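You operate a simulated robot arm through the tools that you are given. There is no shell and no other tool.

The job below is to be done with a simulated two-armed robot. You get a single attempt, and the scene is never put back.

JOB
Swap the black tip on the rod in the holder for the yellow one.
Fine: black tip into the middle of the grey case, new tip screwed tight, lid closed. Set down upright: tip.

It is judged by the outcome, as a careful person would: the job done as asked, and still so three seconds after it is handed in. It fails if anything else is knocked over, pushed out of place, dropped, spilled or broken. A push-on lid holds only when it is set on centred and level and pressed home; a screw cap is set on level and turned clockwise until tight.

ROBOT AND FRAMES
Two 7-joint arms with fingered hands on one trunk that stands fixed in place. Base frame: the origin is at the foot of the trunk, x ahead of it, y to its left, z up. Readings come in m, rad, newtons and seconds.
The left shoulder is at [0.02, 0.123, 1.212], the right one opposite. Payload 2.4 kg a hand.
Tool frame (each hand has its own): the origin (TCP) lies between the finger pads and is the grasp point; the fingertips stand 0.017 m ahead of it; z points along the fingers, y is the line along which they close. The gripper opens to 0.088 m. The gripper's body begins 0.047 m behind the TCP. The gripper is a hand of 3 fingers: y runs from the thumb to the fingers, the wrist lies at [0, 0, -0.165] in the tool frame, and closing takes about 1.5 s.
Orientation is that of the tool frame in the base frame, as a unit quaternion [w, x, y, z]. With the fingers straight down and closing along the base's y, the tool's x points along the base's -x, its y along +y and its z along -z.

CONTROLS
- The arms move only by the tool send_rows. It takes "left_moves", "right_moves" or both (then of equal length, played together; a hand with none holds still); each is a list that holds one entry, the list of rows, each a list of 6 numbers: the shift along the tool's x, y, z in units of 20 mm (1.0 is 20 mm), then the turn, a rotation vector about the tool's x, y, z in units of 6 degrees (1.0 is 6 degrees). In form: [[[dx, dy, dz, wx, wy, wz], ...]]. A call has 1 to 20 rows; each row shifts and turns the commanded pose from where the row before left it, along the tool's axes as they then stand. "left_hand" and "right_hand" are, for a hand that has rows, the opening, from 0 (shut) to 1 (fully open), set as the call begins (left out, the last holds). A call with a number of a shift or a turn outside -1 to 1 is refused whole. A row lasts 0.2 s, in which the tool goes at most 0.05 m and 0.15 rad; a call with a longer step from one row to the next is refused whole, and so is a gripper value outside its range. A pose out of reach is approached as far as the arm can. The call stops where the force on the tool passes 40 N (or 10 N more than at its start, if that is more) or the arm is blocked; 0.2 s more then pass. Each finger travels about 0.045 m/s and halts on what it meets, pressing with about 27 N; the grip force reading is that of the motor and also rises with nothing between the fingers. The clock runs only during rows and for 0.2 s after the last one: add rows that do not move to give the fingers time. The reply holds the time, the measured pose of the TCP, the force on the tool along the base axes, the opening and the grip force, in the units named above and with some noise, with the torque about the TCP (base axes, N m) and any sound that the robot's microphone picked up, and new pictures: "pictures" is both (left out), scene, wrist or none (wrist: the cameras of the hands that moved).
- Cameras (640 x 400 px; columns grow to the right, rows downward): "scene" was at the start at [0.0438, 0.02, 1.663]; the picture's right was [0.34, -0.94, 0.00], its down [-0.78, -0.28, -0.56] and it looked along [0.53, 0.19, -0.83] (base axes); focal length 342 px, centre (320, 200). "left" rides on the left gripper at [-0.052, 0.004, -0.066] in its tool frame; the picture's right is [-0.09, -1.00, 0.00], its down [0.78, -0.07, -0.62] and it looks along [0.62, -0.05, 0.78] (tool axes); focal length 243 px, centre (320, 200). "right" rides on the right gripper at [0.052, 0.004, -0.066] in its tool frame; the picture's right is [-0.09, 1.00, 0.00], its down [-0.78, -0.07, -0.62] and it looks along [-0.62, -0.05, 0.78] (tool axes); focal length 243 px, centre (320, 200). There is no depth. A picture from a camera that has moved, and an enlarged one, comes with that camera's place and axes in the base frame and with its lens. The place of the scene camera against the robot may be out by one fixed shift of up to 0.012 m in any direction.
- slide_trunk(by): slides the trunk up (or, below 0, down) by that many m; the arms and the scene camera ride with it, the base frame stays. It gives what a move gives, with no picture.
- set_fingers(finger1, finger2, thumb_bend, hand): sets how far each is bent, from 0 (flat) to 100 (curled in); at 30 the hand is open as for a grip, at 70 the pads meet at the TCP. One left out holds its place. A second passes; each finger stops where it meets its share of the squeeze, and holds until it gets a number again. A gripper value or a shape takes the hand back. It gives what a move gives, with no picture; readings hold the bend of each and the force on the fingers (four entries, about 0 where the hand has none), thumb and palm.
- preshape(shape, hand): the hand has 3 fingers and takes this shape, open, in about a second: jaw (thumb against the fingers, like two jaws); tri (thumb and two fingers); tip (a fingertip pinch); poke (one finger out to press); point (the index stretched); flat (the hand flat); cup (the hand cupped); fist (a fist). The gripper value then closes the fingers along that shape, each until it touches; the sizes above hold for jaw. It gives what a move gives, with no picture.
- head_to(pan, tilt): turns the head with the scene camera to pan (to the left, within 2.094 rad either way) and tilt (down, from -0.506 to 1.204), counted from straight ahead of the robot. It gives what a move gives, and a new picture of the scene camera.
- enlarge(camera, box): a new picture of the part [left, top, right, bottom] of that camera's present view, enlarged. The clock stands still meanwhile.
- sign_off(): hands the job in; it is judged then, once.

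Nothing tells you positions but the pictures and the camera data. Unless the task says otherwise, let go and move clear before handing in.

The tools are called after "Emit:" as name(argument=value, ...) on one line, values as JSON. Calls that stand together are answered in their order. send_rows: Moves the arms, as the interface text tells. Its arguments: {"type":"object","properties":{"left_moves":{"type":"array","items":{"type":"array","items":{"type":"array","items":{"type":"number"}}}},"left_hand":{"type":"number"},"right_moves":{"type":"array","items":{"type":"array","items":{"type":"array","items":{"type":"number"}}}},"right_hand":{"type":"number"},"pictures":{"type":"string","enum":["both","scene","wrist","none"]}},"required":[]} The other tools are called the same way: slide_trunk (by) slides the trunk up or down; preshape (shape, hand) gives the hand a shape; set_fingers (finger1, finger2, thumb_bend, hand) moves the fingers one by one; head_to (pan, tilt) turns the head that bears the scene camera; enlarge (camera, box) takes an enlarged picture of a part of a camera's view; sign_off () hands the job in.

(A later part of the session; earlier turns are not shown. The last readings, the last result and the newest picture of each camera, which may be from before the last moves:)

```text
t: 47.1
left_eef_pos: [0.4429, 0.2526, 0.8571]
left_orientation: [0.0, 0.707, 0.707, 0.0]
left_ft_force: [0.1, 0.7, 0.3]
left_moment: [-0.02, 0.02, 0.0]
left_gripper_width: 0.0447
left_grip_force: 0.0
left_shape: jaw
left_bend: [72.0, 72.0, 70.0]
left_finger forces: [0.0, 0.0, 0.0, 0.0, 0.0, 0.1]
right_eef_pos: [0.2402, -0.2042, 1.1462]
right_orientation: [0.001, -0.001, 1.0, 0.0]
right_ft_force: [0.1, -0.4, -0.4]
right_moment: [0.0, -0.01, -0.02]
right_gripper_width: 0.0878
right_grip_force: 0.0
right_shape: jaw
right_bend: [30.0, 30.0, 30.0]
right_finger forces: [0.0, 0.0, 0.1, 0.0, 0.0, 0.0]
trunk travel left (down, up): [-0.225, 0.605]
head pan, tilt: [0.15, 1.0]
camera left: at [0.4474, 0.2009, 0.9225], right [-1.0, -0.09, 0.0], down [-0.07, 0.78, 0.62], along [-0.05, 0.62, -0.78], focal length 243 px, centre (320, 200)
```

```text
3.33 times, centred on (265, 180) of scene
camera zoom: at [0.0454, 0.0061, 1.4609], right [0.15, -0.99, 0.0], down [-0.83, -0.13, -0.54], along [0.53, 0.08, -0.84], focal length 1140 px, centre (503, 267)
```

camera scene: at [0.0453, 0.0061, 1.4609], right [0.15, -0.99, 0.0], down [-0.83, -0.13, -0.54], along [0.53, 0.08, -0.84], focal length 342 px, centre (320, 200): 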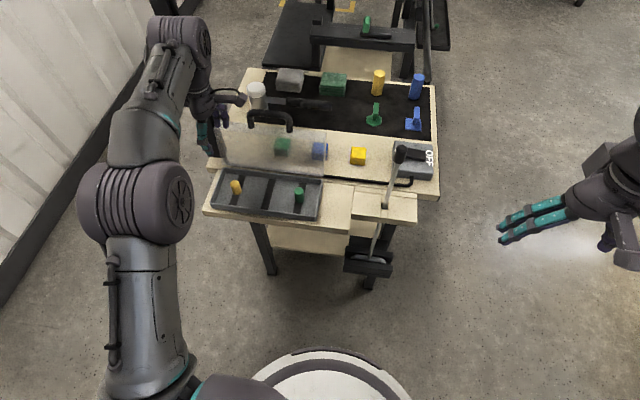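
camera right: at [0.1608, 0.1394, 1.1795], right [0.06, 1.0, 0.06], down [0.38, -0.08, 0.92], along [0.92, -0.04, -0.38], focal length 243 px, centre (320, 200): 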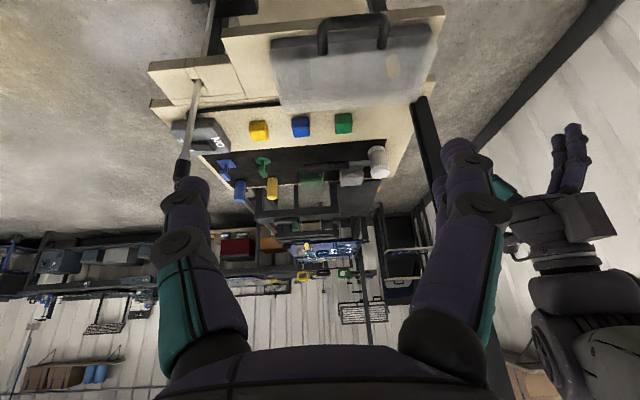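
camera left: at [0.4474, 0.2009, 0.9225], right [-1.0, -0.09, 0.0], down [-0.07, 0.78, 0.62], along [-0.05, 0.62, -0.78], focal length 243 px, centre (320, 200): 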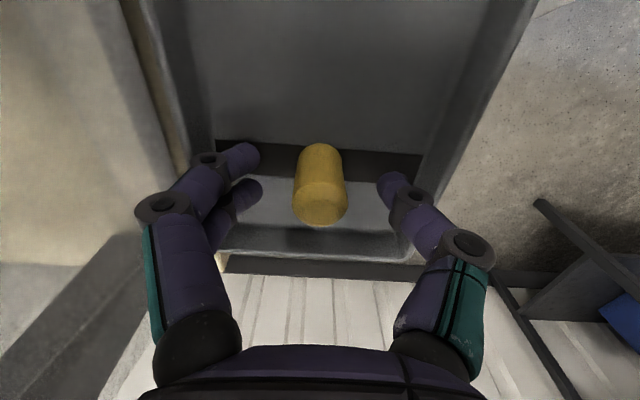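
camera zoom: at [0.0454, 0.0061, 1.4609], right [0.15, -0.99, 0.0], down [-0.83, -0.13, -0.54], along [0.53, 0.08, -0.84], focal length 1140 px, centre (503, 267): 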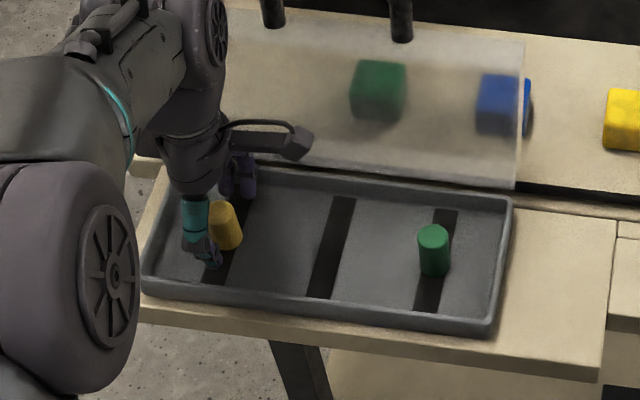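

The tip stands between the pads with its top about at TCP height. I'll go 5 mm lower and close.

Emit:
send_rows(left_moves=[[[0, 0, 0.25, 0, 0, 0], [0, 0, 0, 0, 0, 0]]], left_hand=0.5, pictures="none")

Emit:
send_rows(left_moves=[[[0, 0, 0, 0, 0, 0], [0, 0, 0, 0, 0, 0], [0, 0, 0, 0, 0, 0], [0, 0, 0, 0, 0, 0], [0, 0, 0, 0, 0, 0], [0, 0, 0, 0, 0, 0]]], left_hand=0.0, pictures="wrist")

```text
t: 47.7
left_eef_pos: [0.4419, 0.2533, 0.853]
left_orientation: [0.0, 0.707, 0.707, 0.0]
left_ft_force: [-0.4, 0.4, -0.9]
left_moment: [0.01, 0.03, 0.02]
left_gripper_width: 0.0446
left_grip_force: 0.1
left_shape: jaw
left_bend: [72.0, 72.0, 70.0]
left_finger forces: [0.0, 0.0, 0.1, 0.0, 0.1, 0.1]
right_eef_pos: [0.2391, -0.2036, 1.1474]
right_orientation: [0.001, -0.001, 1.0, 0.0]
right_ft_force: [-1.0, -0.7, 0.4]
right_moment: [0.04, 0.01, 0.01]
right_gripper_width: 0.088
right_grip_force: 0.1
right_shape: jaw
right_bend: [30.0, 30.0, 30.0]
right_finger forces: [0.0, 0.0, 0.1, 0.0, 0.1, 0.1]
trunk travel left (down, up): [-0.225, 0.605]
head pan, tilt: [0.15, 1.0]
```

```text
t: 49.1
left_eef_pos: [0.4427, 0.2531, 0.8521]
left_orientation: [0.0, 0.707, 0.707, 0.0]
left_ft_force: [1.4, 0.7, 1.3]
left_moment: [0.03, 0.0, 0.06]
left_gripper_width: 0.0123
left_grip_force: 26.6
left_shape: jaw
left_bend: [74.0, 72.0, 71.0]
left_finger forces: [13.5, 16.3, 0.0, 0.0, 23.9, 0.0]
right_eef_pos: [0.2393, -0.2042, 1.1466]
right_orientation: [0.001, 0.0, 1.0, 0.001]
right_ft_force: [-0.1, -0.9, 0.0]
right_moment: [0.0, 0.0, -0.02]
right_gripper_width: 0.0879
right_grip_force: 0.1
right_shape: jaw
right_bend: [30.0, 30.0, 30.0]
right_finger forces: [0.0, 0.1, 0.0, 0.0, 0.0, 0.1]
trunk travel left (down, up): [-0.225, 0.605]
head pan, tilt: [0.15, 1.0]
camera left: at [0.4475, 0.2006, 0.9176], right [-1.0, -0.09, 0.0], down [-0.07, 0.78, 0.62], along [-0.05, 0.62, -0.78], focal length 243 px, centre (320, 200)
```

left: 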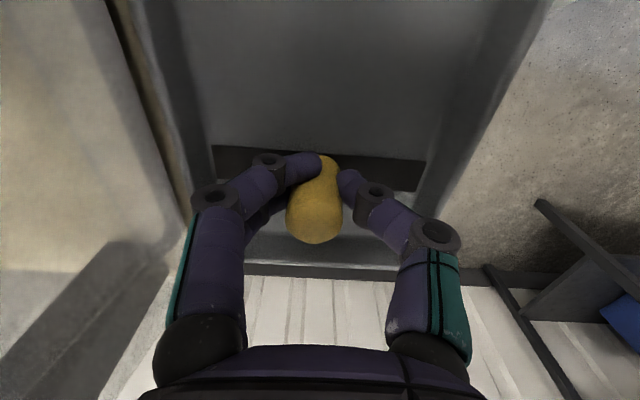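

Emit:
enlarge(camera="left", box=[240, 120, 400, 270])

Emit:
enlarge(camera="scene", box=[200, 150, 300, 230])

```text
2.67 times, centred on (320, 195) of left
camera zoom: at [0.4475, 0.2006, 0.9176], right [-1.0, -0.09, 0.0], down [-0.07, 0.78, 0.62], along [-0.05, 0.62, -0.78], focal length 647 px, centre (320, 213)
```

zoom: 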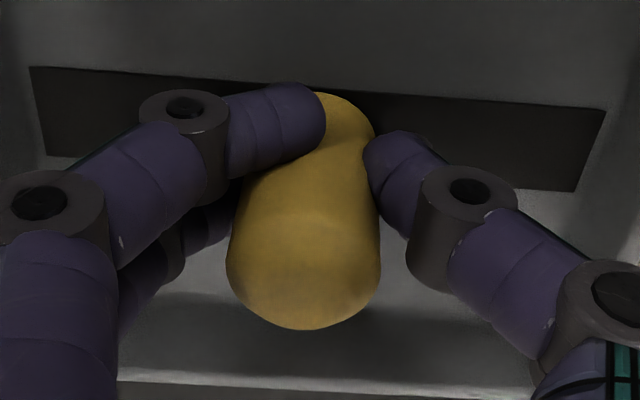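

```text
5.00 times, centred on (250, 190) of scene
camera zoom: at [0.0455, 0.0061, 1.4609], right [0.15, -0.99, 0.0], down [-0.83, -0.13, -0.54], along [0.53, 0.08, -0.84], focal length 1710 px, centre (670, 250)
```

zoom: 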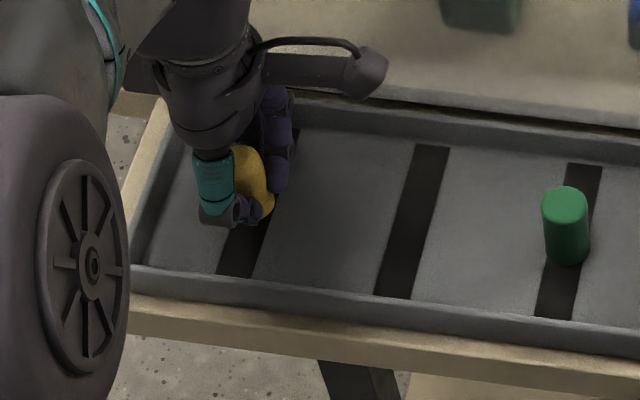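

The grip seems skewed: one finger slid past the side of the tip and it's tilted about 10°. Before lifting, I'll test with the free right hand (in open air) how the "tri" shape closes, since a three-point grip should centre a cylinder better.

Emit:
preshape(hand="right", shape="tri")

Emit:
enlarge(camera="right", box=[0, 0, 640, 400])

Emit:
send_rows(right_moves=[[[0, 0, 0, 0, 0, 0], [0, 0, 0, 0, 0, 0], [0, 0, 0, 0, 0, 0], [0, 0, 0, 0, 0, 0], [0, 0, 0, 0, 0, 0], [0, 0, 0, 0, 0, 0]]], right_hand=0.22, pictures="wrist")

```text
t: 50.0
left_eef_pos: [0.4419, 0.2531, 0.8528]
left_orientation: [-0.001, 0.707, 0.708, 0.0]
left_ft_force: [0.1, 0.5, 0.2]
left_moment: [0.02, 0.01, -0.02]
left_gripper_width: 0.0126
left_grip_force: 27.1
left_shape: jaw
left_bend: [74.0, 72.0, 71.0]
left_finger forces: [13.3, 16.4, 0.0, 0.0, 23.7, 0.0]
right_eef_pos: [0.2405, -0.2054, 1.1469]
right_orientation: [0.001, -0.001, 1.0, 0.0]
right_ft_force: [0.0, -0.1, -0.6]
right_moment: [0.02, -0.03, -0.03]
right_gripper_width: 0.0881
right_grip_force: 0.1
right_shape: tri
right_bend: [30.0, 30.0, 30.0]
right_finger forces: [0.0, 0.1, 0.1, 0.0, 0.0, 0.1]
trunk travel left (down, up): [-0.225, 0.605]
head pan, tilt: [0.15, 1.0]
```

```text
1.00 times, centred on (320, 200) of right (not enlarged: the box is as wide or as high as the picture)
camera zoom: at [0.1877, -0.1995, 1.2129], right [0.08, 1.0, 0.0], down [0.78, -0.07, 0.62], along [0.62, -0.05, -0.78], focal length 243 px, centre (320, 200)
```

zoom: 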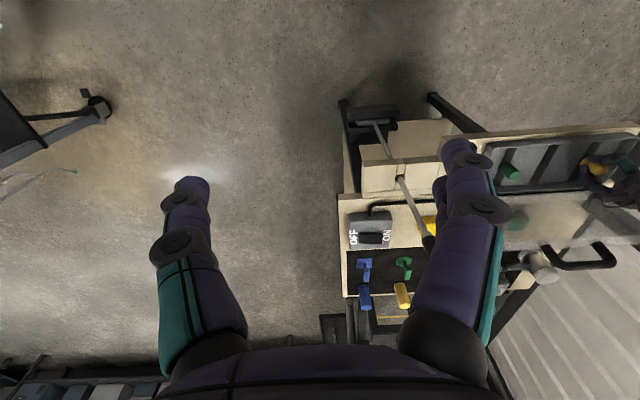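

```text
t: 51.4
left_eef_pos: [0.4424, 0.2537, 0.852]
left_orientation: [0.0, 0.707, 0.707, 0.0]
left_ft_force: [-0.2, 0.7, -0.5]
left_moment: [0.0, 0.03, -0.03]
left_gripper_width: 0.0122
left_grip_force: 26.6
left_shape: jaw
left_bend: [74.0, 72.0, 71.0]
left_finger forces: [13.5, 16.4, 0.0, 0.0, 23.9, 0.1]
right_eef_pos: [0.2389, -0.2053, 1.1465]
right_orientation: [0.001, 0.0, 1.0, 0.0]
right_ft_force: [0.3, 0.6, 0.3]
right_moment: [0.02, 0.01, 0.02]
right_gripper_width: 0.0196
right_grip_force: 0.2
right_shape: tri
right_bend: [73.0, 73.0, 70.0]
right_finger forces: [0.1, 0.0, 0.1, 0.1, 0.0, 0.0]
trunk travel left (down, up): [-0.225, 0.605]
head pan, tilt: [0.15, 1.0]
camera right: at [0.1877, -0.1995, 1.2129], right [0.08, 1.0, 0.0], down [0.78, -0.07, 0.62], along [0.62, -0.05, -0.78], focal length 243 px, centre (320, 200)
```

right: 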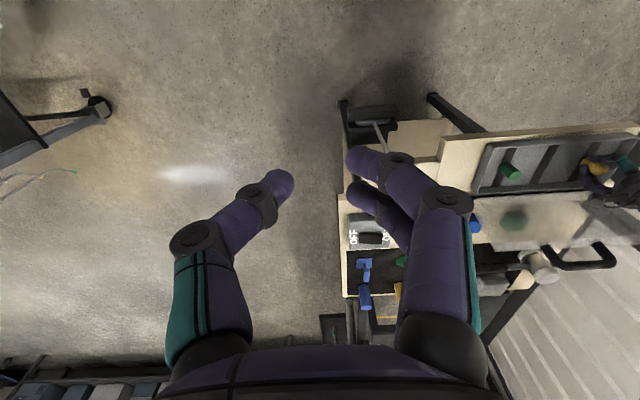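

The shapes close alike, so the skew came from being a few millimetres off toward -y. I'll reopen, check that the tip stands, shift about 4 mm to +y and grip again.

Emit:
send_rows(left_moves=[[[0, 0, 0, 0, 0, 0], [0, 0, 0, 0, 0, 0], [0, 0, 0, 0, 0, 0], [0, 0, 0, 0, 0, 0], [0, 0, 0, 0, 0, 0]]], left_hand=0.5, pictures="wrist")

Emit:
enlarge(camera="left", box=[240, 120, 400, 270])

Emit:
enlarge(camera="scene", box=[200, 150, 300, 230])

```text
t: 52.6
left_eef_pos: [0.4422, 0.2526, 0.853]
left_orientation: [0.0, 0.707, 0.707, -0.001]
left_ft_force: [0.3, 0.9, -0.3]
left_moment: [-0.01, 0.01, -0.01]
left_gripper_width: 0.0434
left_grip_force: 0.0
left_shape: jaw
left_bend: [73.0, 73.0, 70.0]
left_finger forces: [0.0, 0.0, 0.0, 0.0, 0.0, 0.0]
right_eef_pos: [0.2399, -0.205, 1.1469]
right_orientation: [0.0, -0.001, 1.0, 0.0]
right_ft_force: [-0.3, -0.6, 0.2]
right_moment: [0.0, 0.03, 0.0]
right_gripper_width: 0.0199
right_grip_force: 0.1
right_shape: tri
right_bend: [73.0, 73.0, 70.0]
right_finger forces: [0.0, 0.1, 0.1, 0.0, 0.0, 0.1]
trunk travel left (down, up): [-0.225, 0.605]
head pan, tilt: [0.15, 1.0]
camera left: at [0.4475, 0.2006, 0.9177], right [-1.0, -0.09, 0.0], down [-0.07, 0.78, 0.62], along [-0.05, 0.62, -0.78], focal length 243 px, centre (320, 200)
```

left: 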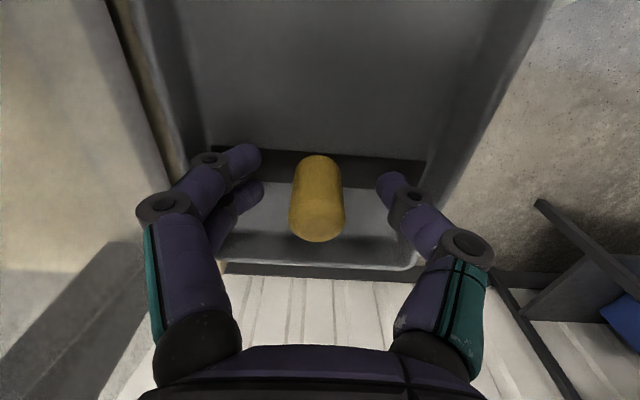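

```text
2.67 times, centred on (320, 195) of left
camera zoom: at [0.4475, 0.2006, 0.9177], right [-1.0, -0.09, 0.0], down [-0.07, 0.78, 0.62], along [-0.05, 0.62, -0.78], focal length 647 px, centre (320, 213)
```

zoom: 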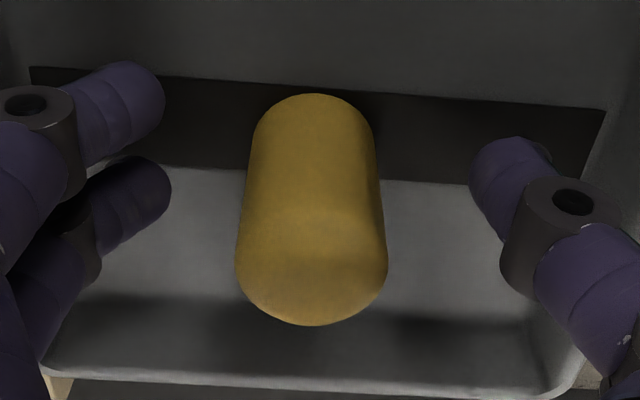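

```text
5.00 times, centred on (250, 190) of scene
camera zoom: at [0.0454, 0.0061, 1.4609], right [0.15, -0.99, 0.0], down [-0.83, -0.13, -0.54], along [0.53, 0.08, -0.84], focal length 1710 px, centre (670, 250)
```

zoom: 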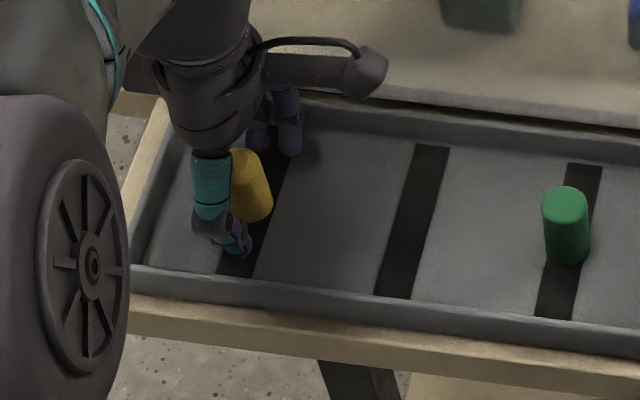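

The tip stands upright and is 4.7 mm toward +y of the grasp point. Shifting and closing again.

Emit:
send_rows(left_moves=[[[0.24, 0, 0, 0, 0, 0], [0, 0, 0, 0, 0, 0]]], left_hand=0.5, pictures="none")

Emit:
send_rows(left_moves=[[[0, 0, 0, 0, 0, 0], [0, 0, 0, 0, 0, 0], [0, 0, 0, 0, 0, 0], [0, 0, 0, 0, 0, 0], [0, 0, 0, 0, 0, 0], [0, 0, 0, 0, 0, 0]]], left_hand=0.0, pictures="none")

Emit:
enlarge(camera="left", box=[240, 120, 400, 270])

Emit:
enlarge(camera="scene", box=[200, 150, 300, 230])

```text
t: 53.2
left_eef_pos: [0.4418, 0.2579, 0.8509]
left_orientation: [0.0, 0.707, 0.707, 0.001]
left_ft_force: [-0.7, 0.0, 0.4]
left_moment: [-0.03, 0.04, -0.01]
left_gripper_width: 0.0437
left_grip_force: 0.1
left_shape: jaw
left_bend: [73.0, 73.0, 70.0]
left_finger forces: [0.1, 0.1, 0.0, 0.0, 0.0, 0.0]
right_eef_pos: [0.24, -0.2048, 1.1473]
right_orientation: [0.0, -0.001, 1.0, 0.0]
right_ft_force: [-0.9, -0.4, 0.2]
right_moment: [0.01, 0.05, -0.02]
right_gripper_width: 0.0197
right_grip_force: 0.1
right_shape: tri
right_bend: [73.0, 73.0, 70.0]
right_finger forces: [0.0, 0.0, 0.0, 0.0, 0.1, 0.1]
trunk travel left (down, up): [-0.225, 0.605]
head pan, tilt: [0.15, 1.0]
```

```text
t: 54.6
left_eef_pos: [0.4419, 0.2574, 0.8534]
left_orientation: [0.0, 0.707, 0.707, 0.0]
left_ft_force: [0.1, 0.3, 0.3]
left_moment: [0.03, -0.02, 0.01]
left_gripper_width: 0.0149
left_grip_force: 27.1
left_shape: jaw
left_bend: [73.0, 72.0, 70.0]
left_finger forces: [11.9, 12.4, 0.0, 0.1, 24.5, 0.0]
right_eef_pos: [0.2399, -0.2055, 1.1474]
right_orientation: [0.001, -0.001, 1.0, 0.0]
right_ft_force: [0.4, -0.5, -0.1]
right_moment: [-0.02, 0.0, 0.0]
right_gripper_width: 0.0197
right_grip_force: 0.1
right_shape: tri
right_bend: [73.0, 73.0, 70.0]
right_finger forces: [0.0, 0.0, 0.1, 0.0, 0.1, 0.0]
trunk travel left (down, up): [-0.225, 0.605]
head pan, tilt: [0.15, 1.0]
```

```text
2.67 times, centred on (320, 195) of left
camera zoom: at [0.4478, 0.2054, 0.9177], right [-1.0, -0.09, 0.0], down [-0.07, 0.78, 0.62], along [-0.05, 0.62, -0.78], focal length 647 px, centre (320, 213)
```

zoom: 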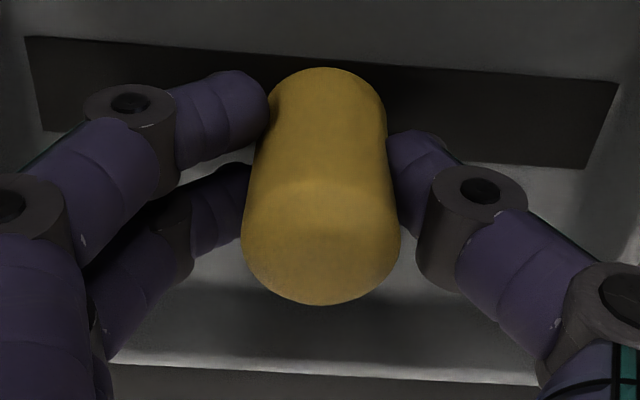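

```text
5.00 times, centred on (250, 190) of scene
camera zoom: at [0.0455, 0.0061, 1.4609], right [0.15, -0.99, 0.0], down [-0.83, -0.13, -0.54], along [0.53, 0.08, -0.84], focal length 1710 px, centre (670, 250)
```

zoom: 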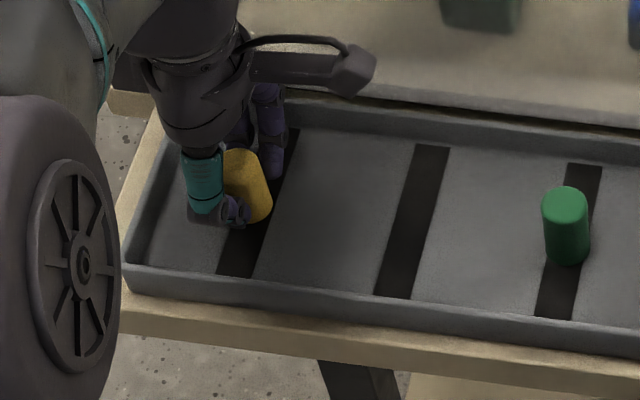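

A symmetric, upright grip now. I'll lift the yellow tip straight up and check it.

Emit:
send_rows(left_moves=[[[0, 0, -0.5, 0, 0, 0], [0, 0, -1, 0, 0, 0], [0, 0, -1, 0, 0, 0], [0, 0, -1, 0, 0, 0], [0, -0.5, -1, 0, 0, 0], [0, -0.5, -0.5, 0, 0, 0], [0, 0, 0, 0, 0, 0]]], pictures="both")

Emit:
enlarge(camera="scene", box=[190, 110, 440, 270])

```text
t: 56.2
left_eef_pos: [0.4217, 0.2571, 0.9518]
left_orientation: [0.001, 0.707, 0.708, 0.001]
left_ft_force: [-0.5, 0.0, -0.4]
left_moment: [0.01, 0.03, 0.01]
left_gripper_width: 0.0147
left_grip_force: 27.9
left_shape: jaw
left_bend: [73.0, 72.0, 70.0]
left_finger forces: [11.9, 12.7, 0.0, 0.0, 24.6, 0.0]
right_eef_pos: [0.2404, -0.2039, 1.1462]
right_orientation: [0.001, -0.001, 1.0, 0.0]
right_ft_force: [-0.5, -0.5, 0.6]
right_moment: [-0.03, 0.0, 0.03]
right_gripper_width: 0.0196
right_grip_force: 0.1
right_shape: tri
right_bend: [73.0, 73.0, 70.0]
right_finger forces: [0.0, 0.0, 0.1, 0.0, 0.0, 0.0]
trunk travel left (down, up): [-0.225, 0.605]
head pan, tilt: [0.15, 1.0]
camera scene: at [0.0455, 0.0061, 1.4609], right [0.15, -0.99, 0.0], down [-0.83, -0.13, -0.54], along [0.53, 0.08, -0.84], focal length 342 px, centre (320, 200)
camera left: at [0.4276, 0.2049, 1.0178], right [-1.0, -0.09, 0.0], down [-0.07, 0.78, 0.62], along [-0.05, 0.62, -0.78], focal length 243 px, centre (320, 200)
```

scene: 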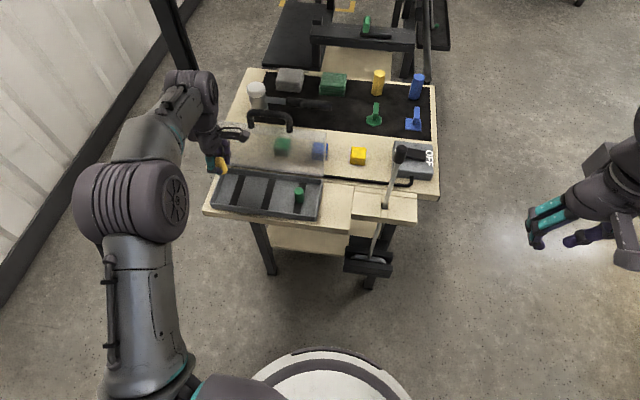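
left: 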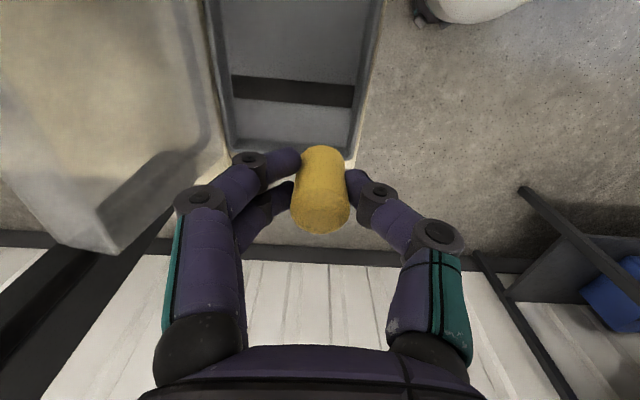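

```text
2.50 times, centred on (315, 190) of scene
camera zoom: at [0.0455, 0.0061, 1.4609], right [0.15, -0.99, 0.0], down [-0.83, -0.13, -0.54], along [0.53, 0.08, -0.84], focal length 855 px, centre (332, 225)
```

zoom: 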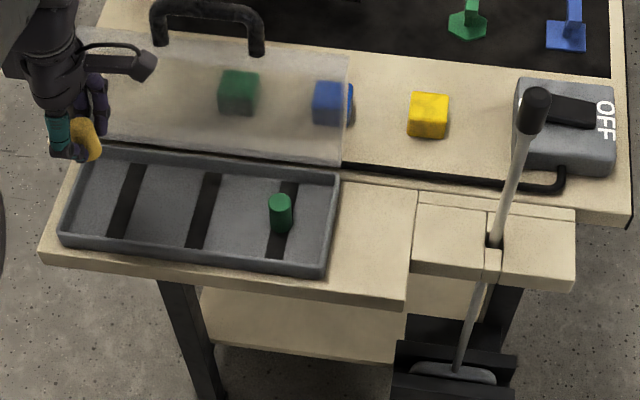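

Yellow tip held upright and lifted. The left arm can't reach the rod and the right arm can't reach the tray bays, so I'll use the free wooden board just right of the case, around (0.412, 0.025), as a hand-over spot. Moving there at safe height.

Emit:
send_rows(left_moves=[[[-1, -0.25, 0, 0, 0, 0], [-1, -0.25, 0, 0, 0, 0], [-1, 0, 0, 0, 0, 0], [-1, 0, 0, 0, 0, 0], [-1, 0, 0, 0, 0, 0], [-1, 0, 0, 0, 0, 0], [-1, 0, 0, 0, 0, 0], [-1, 0, 0, 0, 0, 0], [-1, 0, 0, 0, 0, 0], [-1, 0, 0, 0, 0, 0], [-1, 0, 0, 0, 0, 0], [-0.6, 0, 0, 0, 0, 0], [0, 0, 0, 0, 0, 0]]], pictures="both")

Emit:
enlarge(camera="scene", box=[270, 120, 430, 240])

```text
t: 59.0
left_eef_pos: [0.4128, 0.0258, 0.9522]
left_orientation: [-0.001, 0.707, 0.707, -0.001]
left_ft_force: [0.1, -0.6, -0.7]
left_moment: [-0.02, -0.03, 0.01]
left_gripper_width: 0.0144
left_grip_force: 26.7
left_shape: jaw
left_bend: [73.0, 72.0, 70.0]
left_finger forces: [11.8, 12.6, 0.1, 0.1, 24.5, 0.0]
right_eef_pos: [0.2403, -0.2033, 1.1468]
right_orientation: [0.001, -0.001, 1.0, 0.0]
right_ft_force: [-0.3, -0.2, 1.2]
right_moment: [-0.03, 0.02, -0.01]
right_gripper_width: 0.0198
right_grip_force: 0.1
right_shape: tri
right_bend: [73.0, 73.0, 70.0]
right_finger forces: [0.0, 0.0, 0.0, 0.1, 0.0, 0.0]
trunk travel left (down, up): [-0.225, 0.605]
head pan, tilt: [0.15, 1.0]
camera scene: at [0.0454, 0.006, 1.4609], right [0.15, -0.99, 0.0], down [-0.83, -0.13, -0.54], along [0.53, 0.08, -0.84], focal length 342 px, centre (320, 200)
camera left: at [0.418, -0.0265, 1.0172], right [-1.0, -0.09, 0.0], down [-0.07, 0.78, 0.62], along [-0.05, 0.62, -0.78], focal length 243 px, centre (320, 200)
```

scene: 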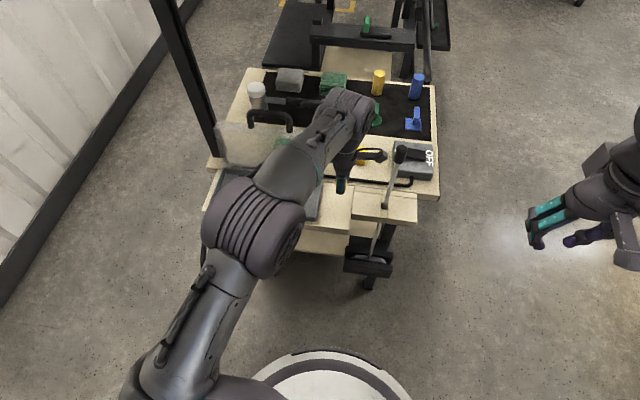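
left: 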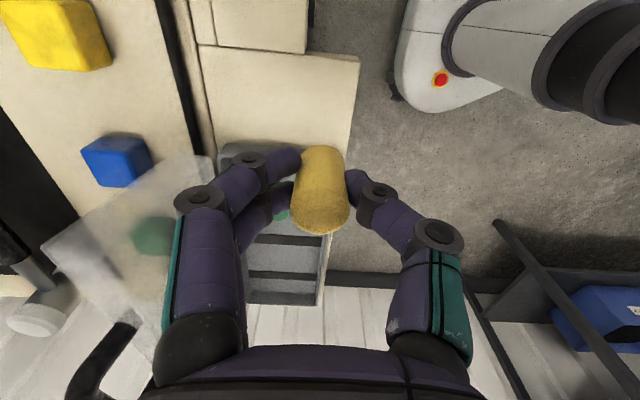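

```text
3.33 times, centred on (350, 180) of scene
camera zoom: at [0.0454, 0.006, 1.4609], right [0.15, -0.99, 0.0], down [-0.83, -0.13, -0.54], along [0.53, 0.08, -0.84], focal length 1140 px, centre (220, 267)
```

zoom: 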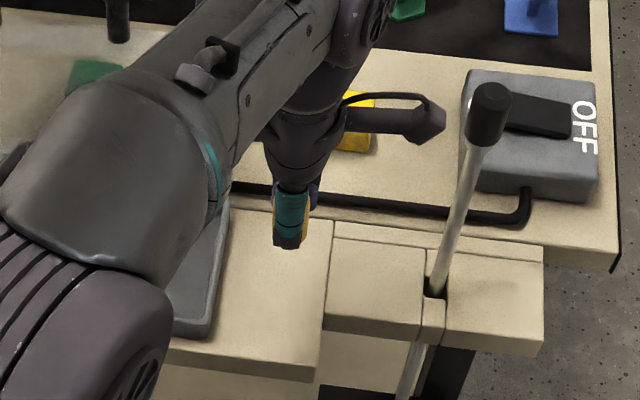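

The tip hangs above the clear board, with the camera housing about 2 cm from the rod. I'll descend straight down close to the surface, then feel for contact in small steps.

Emit:
send_rows(left_moves=[[[0, 0, 0.9, 0, 0, 0], [0, 0, 0.9, 0, 0, 0], [0, 0, 0.9, 0, 0, 0], [0, 0, 0.9, 0, 0, 0], [0, 0, 0.7, 0, 0, 0], [0, 0, 0, 0, 0, 0]]], pictures="wrist")

Emit:
enlarge(camera="scene", box=[300, 130, 420, 230])

```text
t: 60.4
left_eef_pos: [0.4136, 0.0261, 0.8662]
left_orientation: [-0.001, 0.707, 0.707, -0.001]
left_ft_force: [0.2, -0.8, -0.1]
left_moment: [0.0, -0.02, -0.01]
left_gripper_width: 0.0144
left_grip_force: 26.8
left_shape: jaw
left_bend: [73.0, 72.0, 70.0]
left_finger forces: [11.8, 12.6, 0.1, 0.0, 24.4, 0.0]
right_eef_pos: [0.2395, -0.2057, 1.1474]
right_orientation: [0.001, -0.001, 1.0, -0.001]
right_ft_force: [-0.3, -0.4, -0.2]
right_moment: [0.0, -0.01, -0.03]
right_gripper_width: 0.0195
right_grip_force: 0.0
right_shape: tri
right_bend: [73.0, 73.0, 70.0]
right_finger forces: [0.1, 0.1, 0.1, 0.0, 0.0, 0.0]
trunk travel left (down, up): [-0.225, 0.605]
head pan, tilt: [0.15, 1.0]
camera left: at [0.4176, -0.026, 0.9311], right [-1.0, -0.09, 0.0], down [-0.07, 0.78, 0.62], along [-0.05, 0.62, -0.78], focal length 243 px, centre (320, 200)
```

left: 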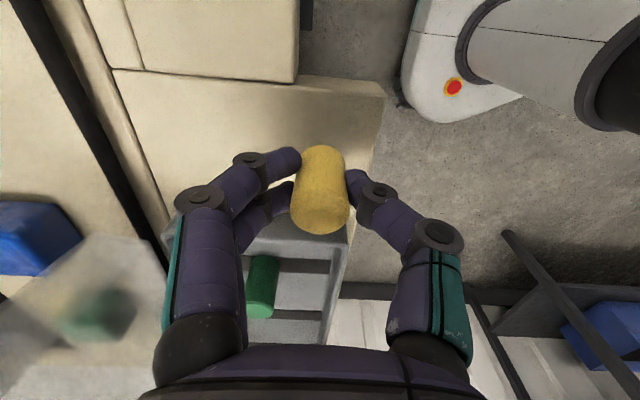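

```text
4.00 times, centred on (360, 180) of scene
camera zoom: at [0.0454, 0.006, 1.4609], right [0.15, -0.99, 0.0], down [-0.83, -0.13, -0.54], along [0.53, 0.08, -0.84], focal length 1368 px, centre (160, 280)
```

zoom: 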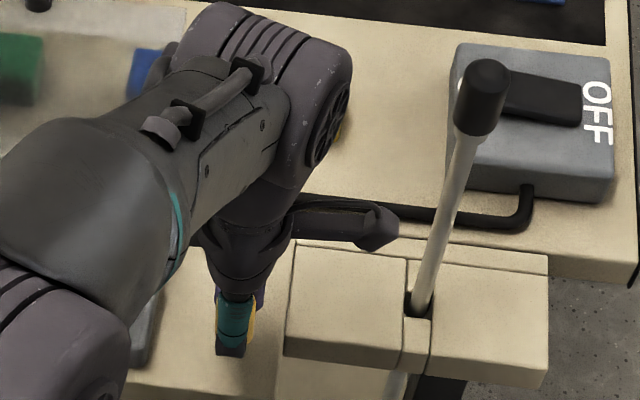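

Emit:
send_rows(left_moves=[[[0, 0, 0.3, 0, 0, 0], [0, 0, 0.25, 0, 0, 0], [0, 0, 0, 0, 0, 0]]], pictures="none")

Emit:
send_rows(left_moves=[[[0, 0, 0.12, 0, 0, 0], [0, 0, 0, 0, 0, 0]]], pictures="none")

Emit:
send_rows(left_moves=[[[0, 0, 0.12, 0, 0, 0], [0, 0, 0, 0, 0, 0]]], pictures="wrist")

```text
t: 61.2
left_eef_pos: [0.4123, 0.0256, 0.8548]
left_orientation: [0.0, 0.707, 0.707, 0.0]
left_ft_force: [-0.2, 0.9, 0.7]
left_moment: [0.01, 0.02, -0.02]
left_gripper_width: 0.0144
left_grip_force: 27.5
left_shape: jaw
left_bend: [73.0, 72.0, 70.0]
left_finger forces: [11.8, 12.7, 0.0, 0.0, 24.6, 0.1]
right_eef_pos: [0.24, -0.2046, 1.1466]
right_orientation: [0.0, -0.001, 1.0, 0.0]
right_ft_force: [0.4, 0.4, -1.0]
right_moment: [0.04, 0.03, -0.03]
right_gripper_width: 0.0199
right_grip_force: 0.1
right_shape: tri
right_bend: [73.0, 73.0, 70.0]
right_finger forces: [0.0, 0.1, 0.1, 0.0, 0.0, 0.1]
trunk travel left (down, up): [-0.225, 0.605]
head pan, tilt: [0.15, 1.0]
```

```text
t: 61.8
left_eef_pos: [0.4126, 0.026, 0.8534]
left_orientation: [-0.001, 0.707, 0.707, 0.001]
left_ft_force: [0.8, 0.0, -0.2]
left_moment: [0.0, -0.02, 0.0]
left_gripper_width: 0.0145
left_grip_force: 27.1
left_shape: jaw
left_bend: [73.0, 72.0, 70.0]
left_finger forces: [11.9, 12.7, 0.1, 0.1, 24.5, 0.0]
right_eef_pos: [0.2387, -0.2056, 1.1465]
right_orientation: [0.001, 0.0, 1.0, 0.0]
right_ft_force: [0.3, -0.3, -0.1]
right_moment: [0.01, 0.0, 0.0]
right_gripper_width: 0.0198
right_grip_force: 0.1
right_shape: tri
right_bend: [73.0, 73.0, 70.0]
right_finger forces: [0.1, 0.1, 0.0, 0.0, 0.0, 0.0]
trunk travel left (down, up): [-0.225, 0.605]
head pan, tilt: [0.15, 1.0]
```

```text
t: 62.4
left_eef_pos: [0.4128, 0.0261, 0.8494]
left_orientation: [0.0, 0.707, 0.707, -0.001]
left_ft_force: [-0.1, -0.2, -0.1]
left_moment: [-0.02, 0.0, -0.01]
left_gripper_width: 0.0144
left_grip_force: 27.2
left_shape: jaw
left_bend: [73.0, 72.0, 70.0]
left_finger forces: [11.9, 12.7, 0.1, 0.0, 24.6, 0.0]
right_eef_pos: [0.2394, -0.2045, 1.1471]
right_orientation: [0.001, -0.001, 1.0, 0.0]
right_ft_force: [-0.1, 0.4, 0.0]
right_moment: [0.01, 0.0, -0.03]
right_gripper_width: 0.0198
right_grip_force: 0.1
right_shape: tri
right_bend: [73.0, 73.0, 70.0]
right_finger forces: [0.0, 0.1, 0.0, 0.0, 0.0, 0.0]
trunk travel left (down, up): [-0.225, 0.605]
head pan, tilt: [0.15, 1.0]
camera left: at [0.418, -0.0263, 0.9155], right [-1.0, -0.09, 0.0], down [-0.07, 0.78, 0.62], along [-0.05, 0.62, -0.78], focal length 243 px, centre (320, 200)
```

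left: 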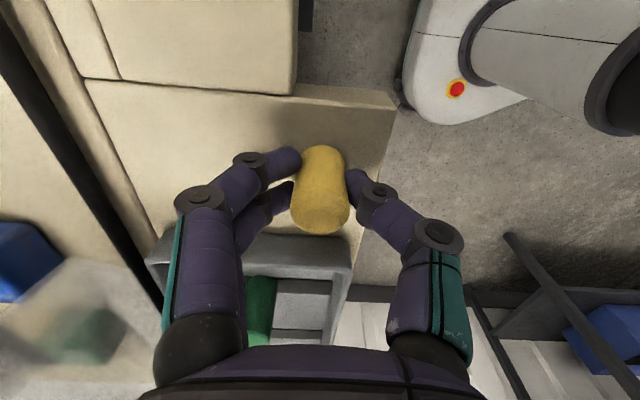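

Emit:
send_rows(left_moves=[[[0, 0, 0.1, 0, 0, 0], [0, 0, 0, 0, 0, 0]]], pictures="none")

Emit:
send_rows(left_moves=[[[0, 0, 0.1, 0, 0, 0], [0, 0, 0, 0, 0, 0]]], pictures="none")

Emit:
send_rows(left_moves=[[[0, 0, 0.1, 0, 0, 0], [0, 0, 0, 0, 0, 0]]], pictures="wrist")

```text
t: 63.0
left_eef_pos: [0.4128, 0.0254, 0.8484]
left_orientation: [0.001, 0.708, 0.707, 0.0]
left_ft_force: [0.2, -0.2, -1.0]
left_moment: [-0.01, 0.0, 0.04]
left_gripper_width: 0.0142
left_grip_force: 27.0
left_shape: jaw
left_bend: [73.0, 72.0, 70.0]
left_finger forces: [11.8, 12.7, 0.0, 0.0, 24.6, 0.0]
right_eef_pos: [0.2391, -0.2049, 1.1476]
right_orientation: [0.001, 0.0, 1.0, 0.0]
right_ft_force: [-0.1, -0.3, 0.2]
right_moment: [-0.01, 0.03, -0.01]
right_gripper_width: 0.0195
right_grip_force: 0.1
right_shape: tri
right_bend: [73.0, 73.0, 70.0]
right_finger forces: [0.1, 0.1, 0.0, 0.0, 0.1, 0.0]
trunk travel left (down, up): [-0.225, 0.605]
head pan, tilt: [0.15, 1.0]
```

```text
t: 63.6
left_eef_pos: [0.4134, 0.0252, 0.8481]
left_orientation: [0.001, 0.707, 0.707, 0.001]
left_ft_force: [-1.6, 0.7, 6.1]
left_moment: [0.02, 0.0, 0.03]
left_gripper_width: 0.0146
left_grip_force: 26.2
left_shape: jaw
left_bend: [73.0, 72.0, 70.0]
left_finger forces: [12.8, 13.4, 0.0, 0.0, 26.2, 0.1]
right_eef_pos: [0.2387, -0.2041, 1.1473]
right_orientation: [0.001, -0.002, 1.0, -0.001]
right_ft_force: [-1.0, -0.6, 0.5]
right_moment: [0.02, 0.0, -0.02]
right_gripper_width: 0.0197
right_grip_force: 0.1
right_shape: tri
right_bend: [73.0, 73.0, 70.0]
right_finger forces: [0.1, 0.1, 0.1, 0.0, 0.0, 0.0]
trunk travel left (down, up): [-0.225, 0.605]
head pan, tilt: [0.15, 1.0]
```

```text
t: 64.2
left_eef_pos: [0.4116, 0.0259, 0.8455]
left_orientation: [0.001, 0.706, 0.708, 0.0]
left_ft_force: [0.5, -1.2, 17.8]
left_moment: [0.01, 0.02, 0.03]
left_gripper_width: 0.0148
left_grip_force: 26.6
left_shape: jaw
left_bend: [73.0, 73.0, 71.0]
left_finger forces: [14.6, 15.4, 0.0, 0.0, 29.1, 0.0]
right_eef_pos: [0.2379, -0.2037, 1.1464]
right_orientation: [0.0, -0.002, 1.0, 0.0]
right_ft_force: [0.9, 0.3, 0.4]
right_moment: [-0.01, -0.02, -0.03]
right_gripper_width: 0.0196
right_grip_force: 0.1
right_shape: tri
right_bend: [73.0, 73.0, 70.0]
right_finger forces: [0.0, 0.0, 0.1, 0.0, 0.1, 0.1]
trunk travel left (down, up): [-0.225, 0.605]
head pan, tilt: [0.15, 1.0]
camera left: at [0.4175, -0.0263, 0.9108], right [-1.0, -0.09, 0.0], down [-0.07, 0.78, 0.62], along [-0.05, 0.62, -0.78], focal length 243 px, centre (320, 200)
```

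left: 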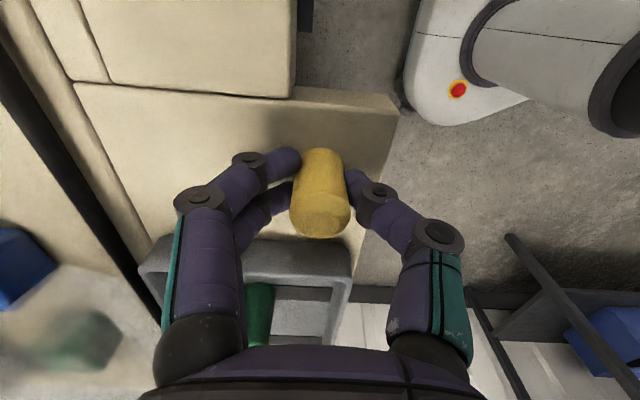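

Contact with the board (TCP z≈0.847). I'll ease off the pressure and open the hand to leave the tip standing.

Emit:
send_rows(left_moves=[[[0, 0, -0.1, 0, 0, 0], [0, 0, 0, 0, 0, 0]]], pictures="none")

Emit:
send_rows(left_moves=[[[0, 0, 0, 0, 0, 0], [0, 0, 0, 0, 0, 0], [0, 0, 0, 0, 0, 0], [0, 0, 0, 0, 0, 0]]], left_hand=0.5, pictures="wrist")

Emit:
enlarge(camera="left", box=[240, 120, 400, 270])

```text
t: 64.8
left_eef_pos: [0.4126, 0.0267, 0.8464]
left_orientation: [0.0, 0.707, 0.707, 0.0]
left_ft_force: [2.1, -0.6, 7.9]
left_moment: [0.0, -0.07, -0.03]
left_gripper_width: 0.0151
left_grip_force: 27.3
left_shape: jaw
left_bend: [73.0, 72.0, 71.0]
left_finger forces: [14.5, 15.4, 0.0, 0.0, 27.7, 0.0]
right_eef_pos: [0.2394, -0.2047, 1.1473]
right_orientation: [0.001, -0.001, 1.0, 0.0]
right_ft_force: [-0.4, -0.2, 0.4]
right_moment: [0.01, 0.0, -0.01]
right_gripper_width: 0.0196
right_grip_force: 0.1
right_shape: tri
right_bend: [73.0, 73.0, 70.0]
right_finger forces: [0.1, 0.0, 0.0, 0.0, 0.0, 0.0]
trunk travel left (down, up): [-0.225, 0.605]
head pan, tilt: [0.15, 1.0]
```

```text
t: 65.8
left_eef_pos: [0.412, 0.0261, 0.8459]
left_orientation: [0.0, 0.707, 0.707, 0.0]
left_ft_force: [-0.4, 0.3, 0.0]
left_moment: [0.01, 0.03, 0.02]
left_gripper_width: 0.0435
left_grip_force: 0.0
left_shape: jaw
left_bend: [73.0, 73.0, 70.0]
left_finger forces: [0.1, 0.0, 0.0, 0.0, 0.1, 0.0]
right_eef_pos: [0.2399, -0.2042, 1.1464]
right_orientation: [0.001, -0.001, 1.0, 0.0]
right_ft_force: [-1.3, -0.6, -0.3]
right_moment: [0.0, -0.02, -0.03]
right_gripper_width: 0.0196
right_grip_force: 0.1
right_shape: tri
right_bend: [73.0, 73.0, 70.0]
right_finger forces: [0.0, 0.0, 0.0, 0.1, 0.1, 0.0]
trunk travel left (down, up): [-0.225, 0.605]
head pan, tilt: [0.15, 1.0]
camera left: at [0.4178, -0.0261, 0.9116], right [-1.0, -0.09, 0.0], down [-0.07, 0.78, 0.62], along [-0.05, 0.62, -0.78], focal length 243 px, centre (320, 200)
```

left: 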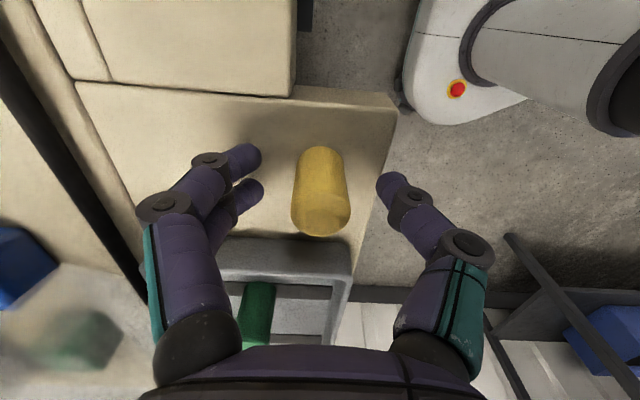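

```text
2.67 times, centred on (320, 195) of left
camera zoom: at [0.4178, -0.0261, 0.9116], right [-1.0, -0.09, 0.0], down [-0.07, 0.78, 0.62], along [-0.05, 0.62, -0.78], focal length 647 px, centre (320, 213)
```

zoom: 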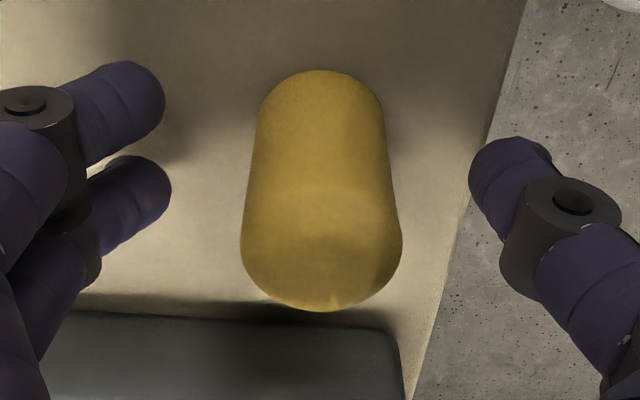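

Yellow tip stands upright on the board. I'll raise the left hand straight up and move it back to the left, clear of the working area.

Emit:
send_rows(left_moves=[[[0, 0, -0.5, 0, 0, 0], [0, 0, -1, 0, 0, 0], [0, 0, -1, 0, 0, 0], [0, 0, -1, 0, 0, 0], [0, 0, -1, 0, 0, 0], [0, 0, -1, 0, 0, 0], [1, -0.5, 0, 0, 0, 0], [1, -0.5, 0, 0, 0, 0], [1, -0.5, 0, 0, 0, 0], [1, -0.5, 0, 0, 0, 0], [1, -0.5, 0, 0, 0, 0], [1, 0, 0, 0, 0, 0], [1, 0, 0, 0, 0, 0], [1, 0, 0, 0, 0, 0], [1, 0, 0, 0, 0, 0], [1, 0, 0, 0, 0, 0], [1, 0, 0, 0, 0, 0], [1, 0, 0, 0, 0, 0], [0, 0, 0, 0, 0, 0]]], pictures="scene")

Emit:
enlarge(camera="scene", box=[300, 120, 440, 230])

Emit:
enlarge(camera="right", box=[320, 90, 640, 290])

```text
t: 69.8
left_eef_pos: [0.3613, 0.2654, 0.9578]
left_orientation: [0.0, 0.707, 0.707, -0.001]
left_ft_force: [0.4, -0.4, -0.7]
left_moment: [0.01, -0.04, -0.02]
left_gripper_width: 0.0434
left_grip_force: 0.2
left_shape: jaw
left_bend: [73.0, 73.0, 70.0]
left_finger forces: [0.0, 0.0, 0.1, 0.1, 0.0, 0.1]
right_eef_pos: [0.2393, -0.2062, 1.1467]
right_orientation: [0.0, -0.001, 1.0, 0.0]
right_ft_force: [-0.4, 0.6, 0.7]
right_moment: [0.0, 0.01, 0.02]
right_gripper_width: 0.0197
right_grip_force: 0.1
right_shape: tri
right_bend: [73.0, 73.0, 70.0]
right_finger forces: [0.0, 0.1, 0.0, 0.1, 0.0, 0.1]
trunk travel left (down, up): [-0.225, 0.605]
head pan, tilt: [0.15, 1.0]
camera scene: at [0.0454, 0.0061, 1.4609], right [0.15, -0.99, 0.0], down [-0.83, -0.13, -0.54], along [0.53, 0.08, -0.84], focal length 342 px, centre (320, 200)
```

scene: 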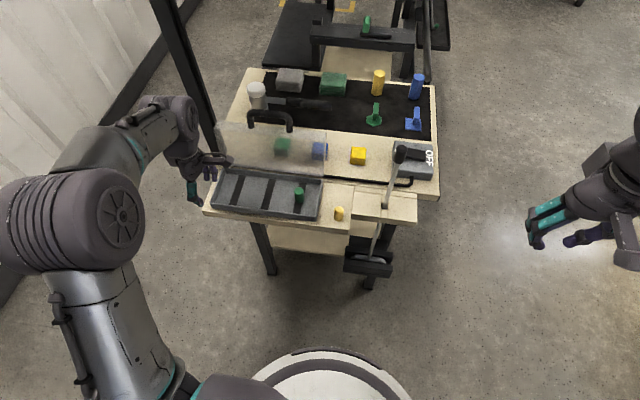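

```text
3.64 times, centred on (370, 175) of scene
camera zoom: at [0.0454, 0.0061, 1.4609], right [0.15, -0.99, 0.0], down [-0.83, -0.13, -0.54], along [0.53, 0.08, -0.84], focal length 1244 px, centre (138, 291)
```

zoom: 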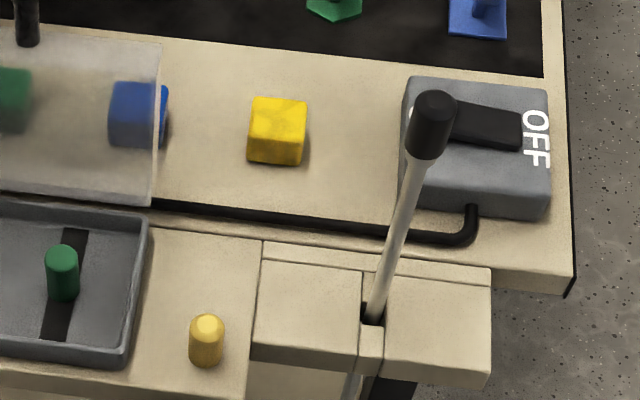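

```text
2.00 times, centred on (480, 190) of right
camera zoom: at [0.1876, -0.1995, 1.2129], right [0.08, 1.0, 0.0], down [0.78, -0.07, 0.62], along [0.62, -0.05, -0.78], focal length 485 px, centre (0, 220)
```

zoom: 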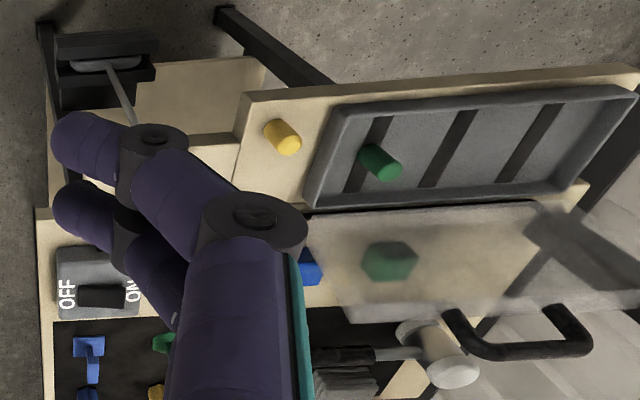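

Everything is in place: yellow upright on the board, case open, rod untouched. I'll raise the trunk 8 cm so the right arm has comfortable reach at the rod tip, then bring the right hand over the rod.

Emit:
slide_trunk(by=0.08)

Emit:
send_rows(right_moves=[[[-1, 0, 0, 0, 0, 0], [-1, 0, 0, 0, 0, 0], [-1, 0, 0, 0, 0, 0], [-1, 0, 0, 0, 0, 0], [-1, 0, 0, 0, 0, 0], [0, 1, 0, 0, 0, 0], [0, 1, 0, 0, 0, 0], [0, 1, 0, 0, 0, 0], [0, 1, 0, 0, 0, 0], [0, 1, 0, 0, 0, 0], [0, 1, 0, 0, 0, 0], [0, 0.8, 0, 0, 0, 0], [0, 0, 0, 0, 0, 0]]], right_hand=0.6, pictures="both")

```text
t: 71.0
left_eef_pos: [0.3627, 0.266, 1.0363]
left_orientation: [0.0, 0.707, 0.707, -0.001]
left_ft_force: [0.7, -0.2, 0.3]
left_moment: [0.03, 0.0, 0.04]
left_gripper_width: 0.0435
left_grip_force: 0.0
left_shape: jaw
left_bend: [73.0, 73.0, 70.0]
left_finger forces: [0.0, 0.0, 0.1, 0.1, 0.1, 0.0]
right_eef_pos: [0.2394, -0.2038, 1.2256]
right_orientation: [0.0, -0.001, 1.0, 0.0]
right_ft_force: [-0.2, 0.8, -0.5]
right_moment: [0.04, 0.02, 0.02]
right_gripper_width: 0.0195
right_grip_force: 0.1
right_shape: tri
right_bend: [73.0, 73.0, 70.0]
right_finger forces: [0.0, 0.0, 0.0, 0.0, 0.0, 0.1]
trunk travel left (down, up): [-0.305, 0.525]
head pan, tilt: [0.15, 1.0]
```

```text
t: 73.8
left_eef_pos: [0.3621, 0.2652, 1.036]
left_orientation: [0.0, 0.707, 0.707, 0.0]
left_ft_force: [-1.0, 0.1, -1.2]
left_moment: [-0.01, 0.01, 0.0]
left_gripper_width: 0.0436
left_grip_force: 0.1
left_shape: jaw
left_bend: [73.0, 73.0, 70.0]
left_finger forces: [0.0, 0.0, 0.0, 0.0, 0.1, 0.0]
right_eef_pos: [0.3387, -0.0677, 1.2266]
right_orientation: [0.001, -0.002, 1.0, 0.001]
right_ft_force: [-0.3, -0.5, -0.5]
right_moment: [-0.01, -0.01, 0.0]
right_gripper_width: 0.0526
right_grip_force: 0.0
right_shape: tri
right_bend: [71.0, 71.0, 71.0]
right_finger forces: [0.1, 0.1, 0.0, 0.1, 0.0, 0.0]
trunk travel left (down, up): [-0.305, 0.525]
head pan, tilt: [0.15, 1.0]
camera scene: at [0.0454, 0.0061, 1.5409], right [0.15, -0.99, 0.0], down [-0.83, -0.13, -0.54], along [0.53, 0.08, -0.84], focal length 342 px, centre (320, 200)
camera right: at [0.2876, -0.063, 1.2926], right [0.08, 1.0, 0.0], down [0.78, -0.07, 0.62], along [0.62, -0.05, -0.78], focal length 243 px, centre (320, 200)
```

scene: 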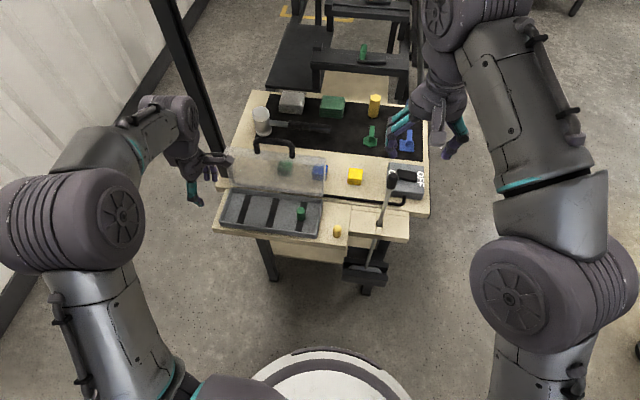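
right: 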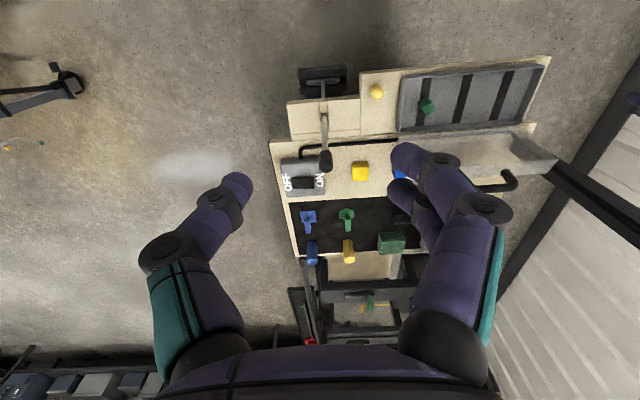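

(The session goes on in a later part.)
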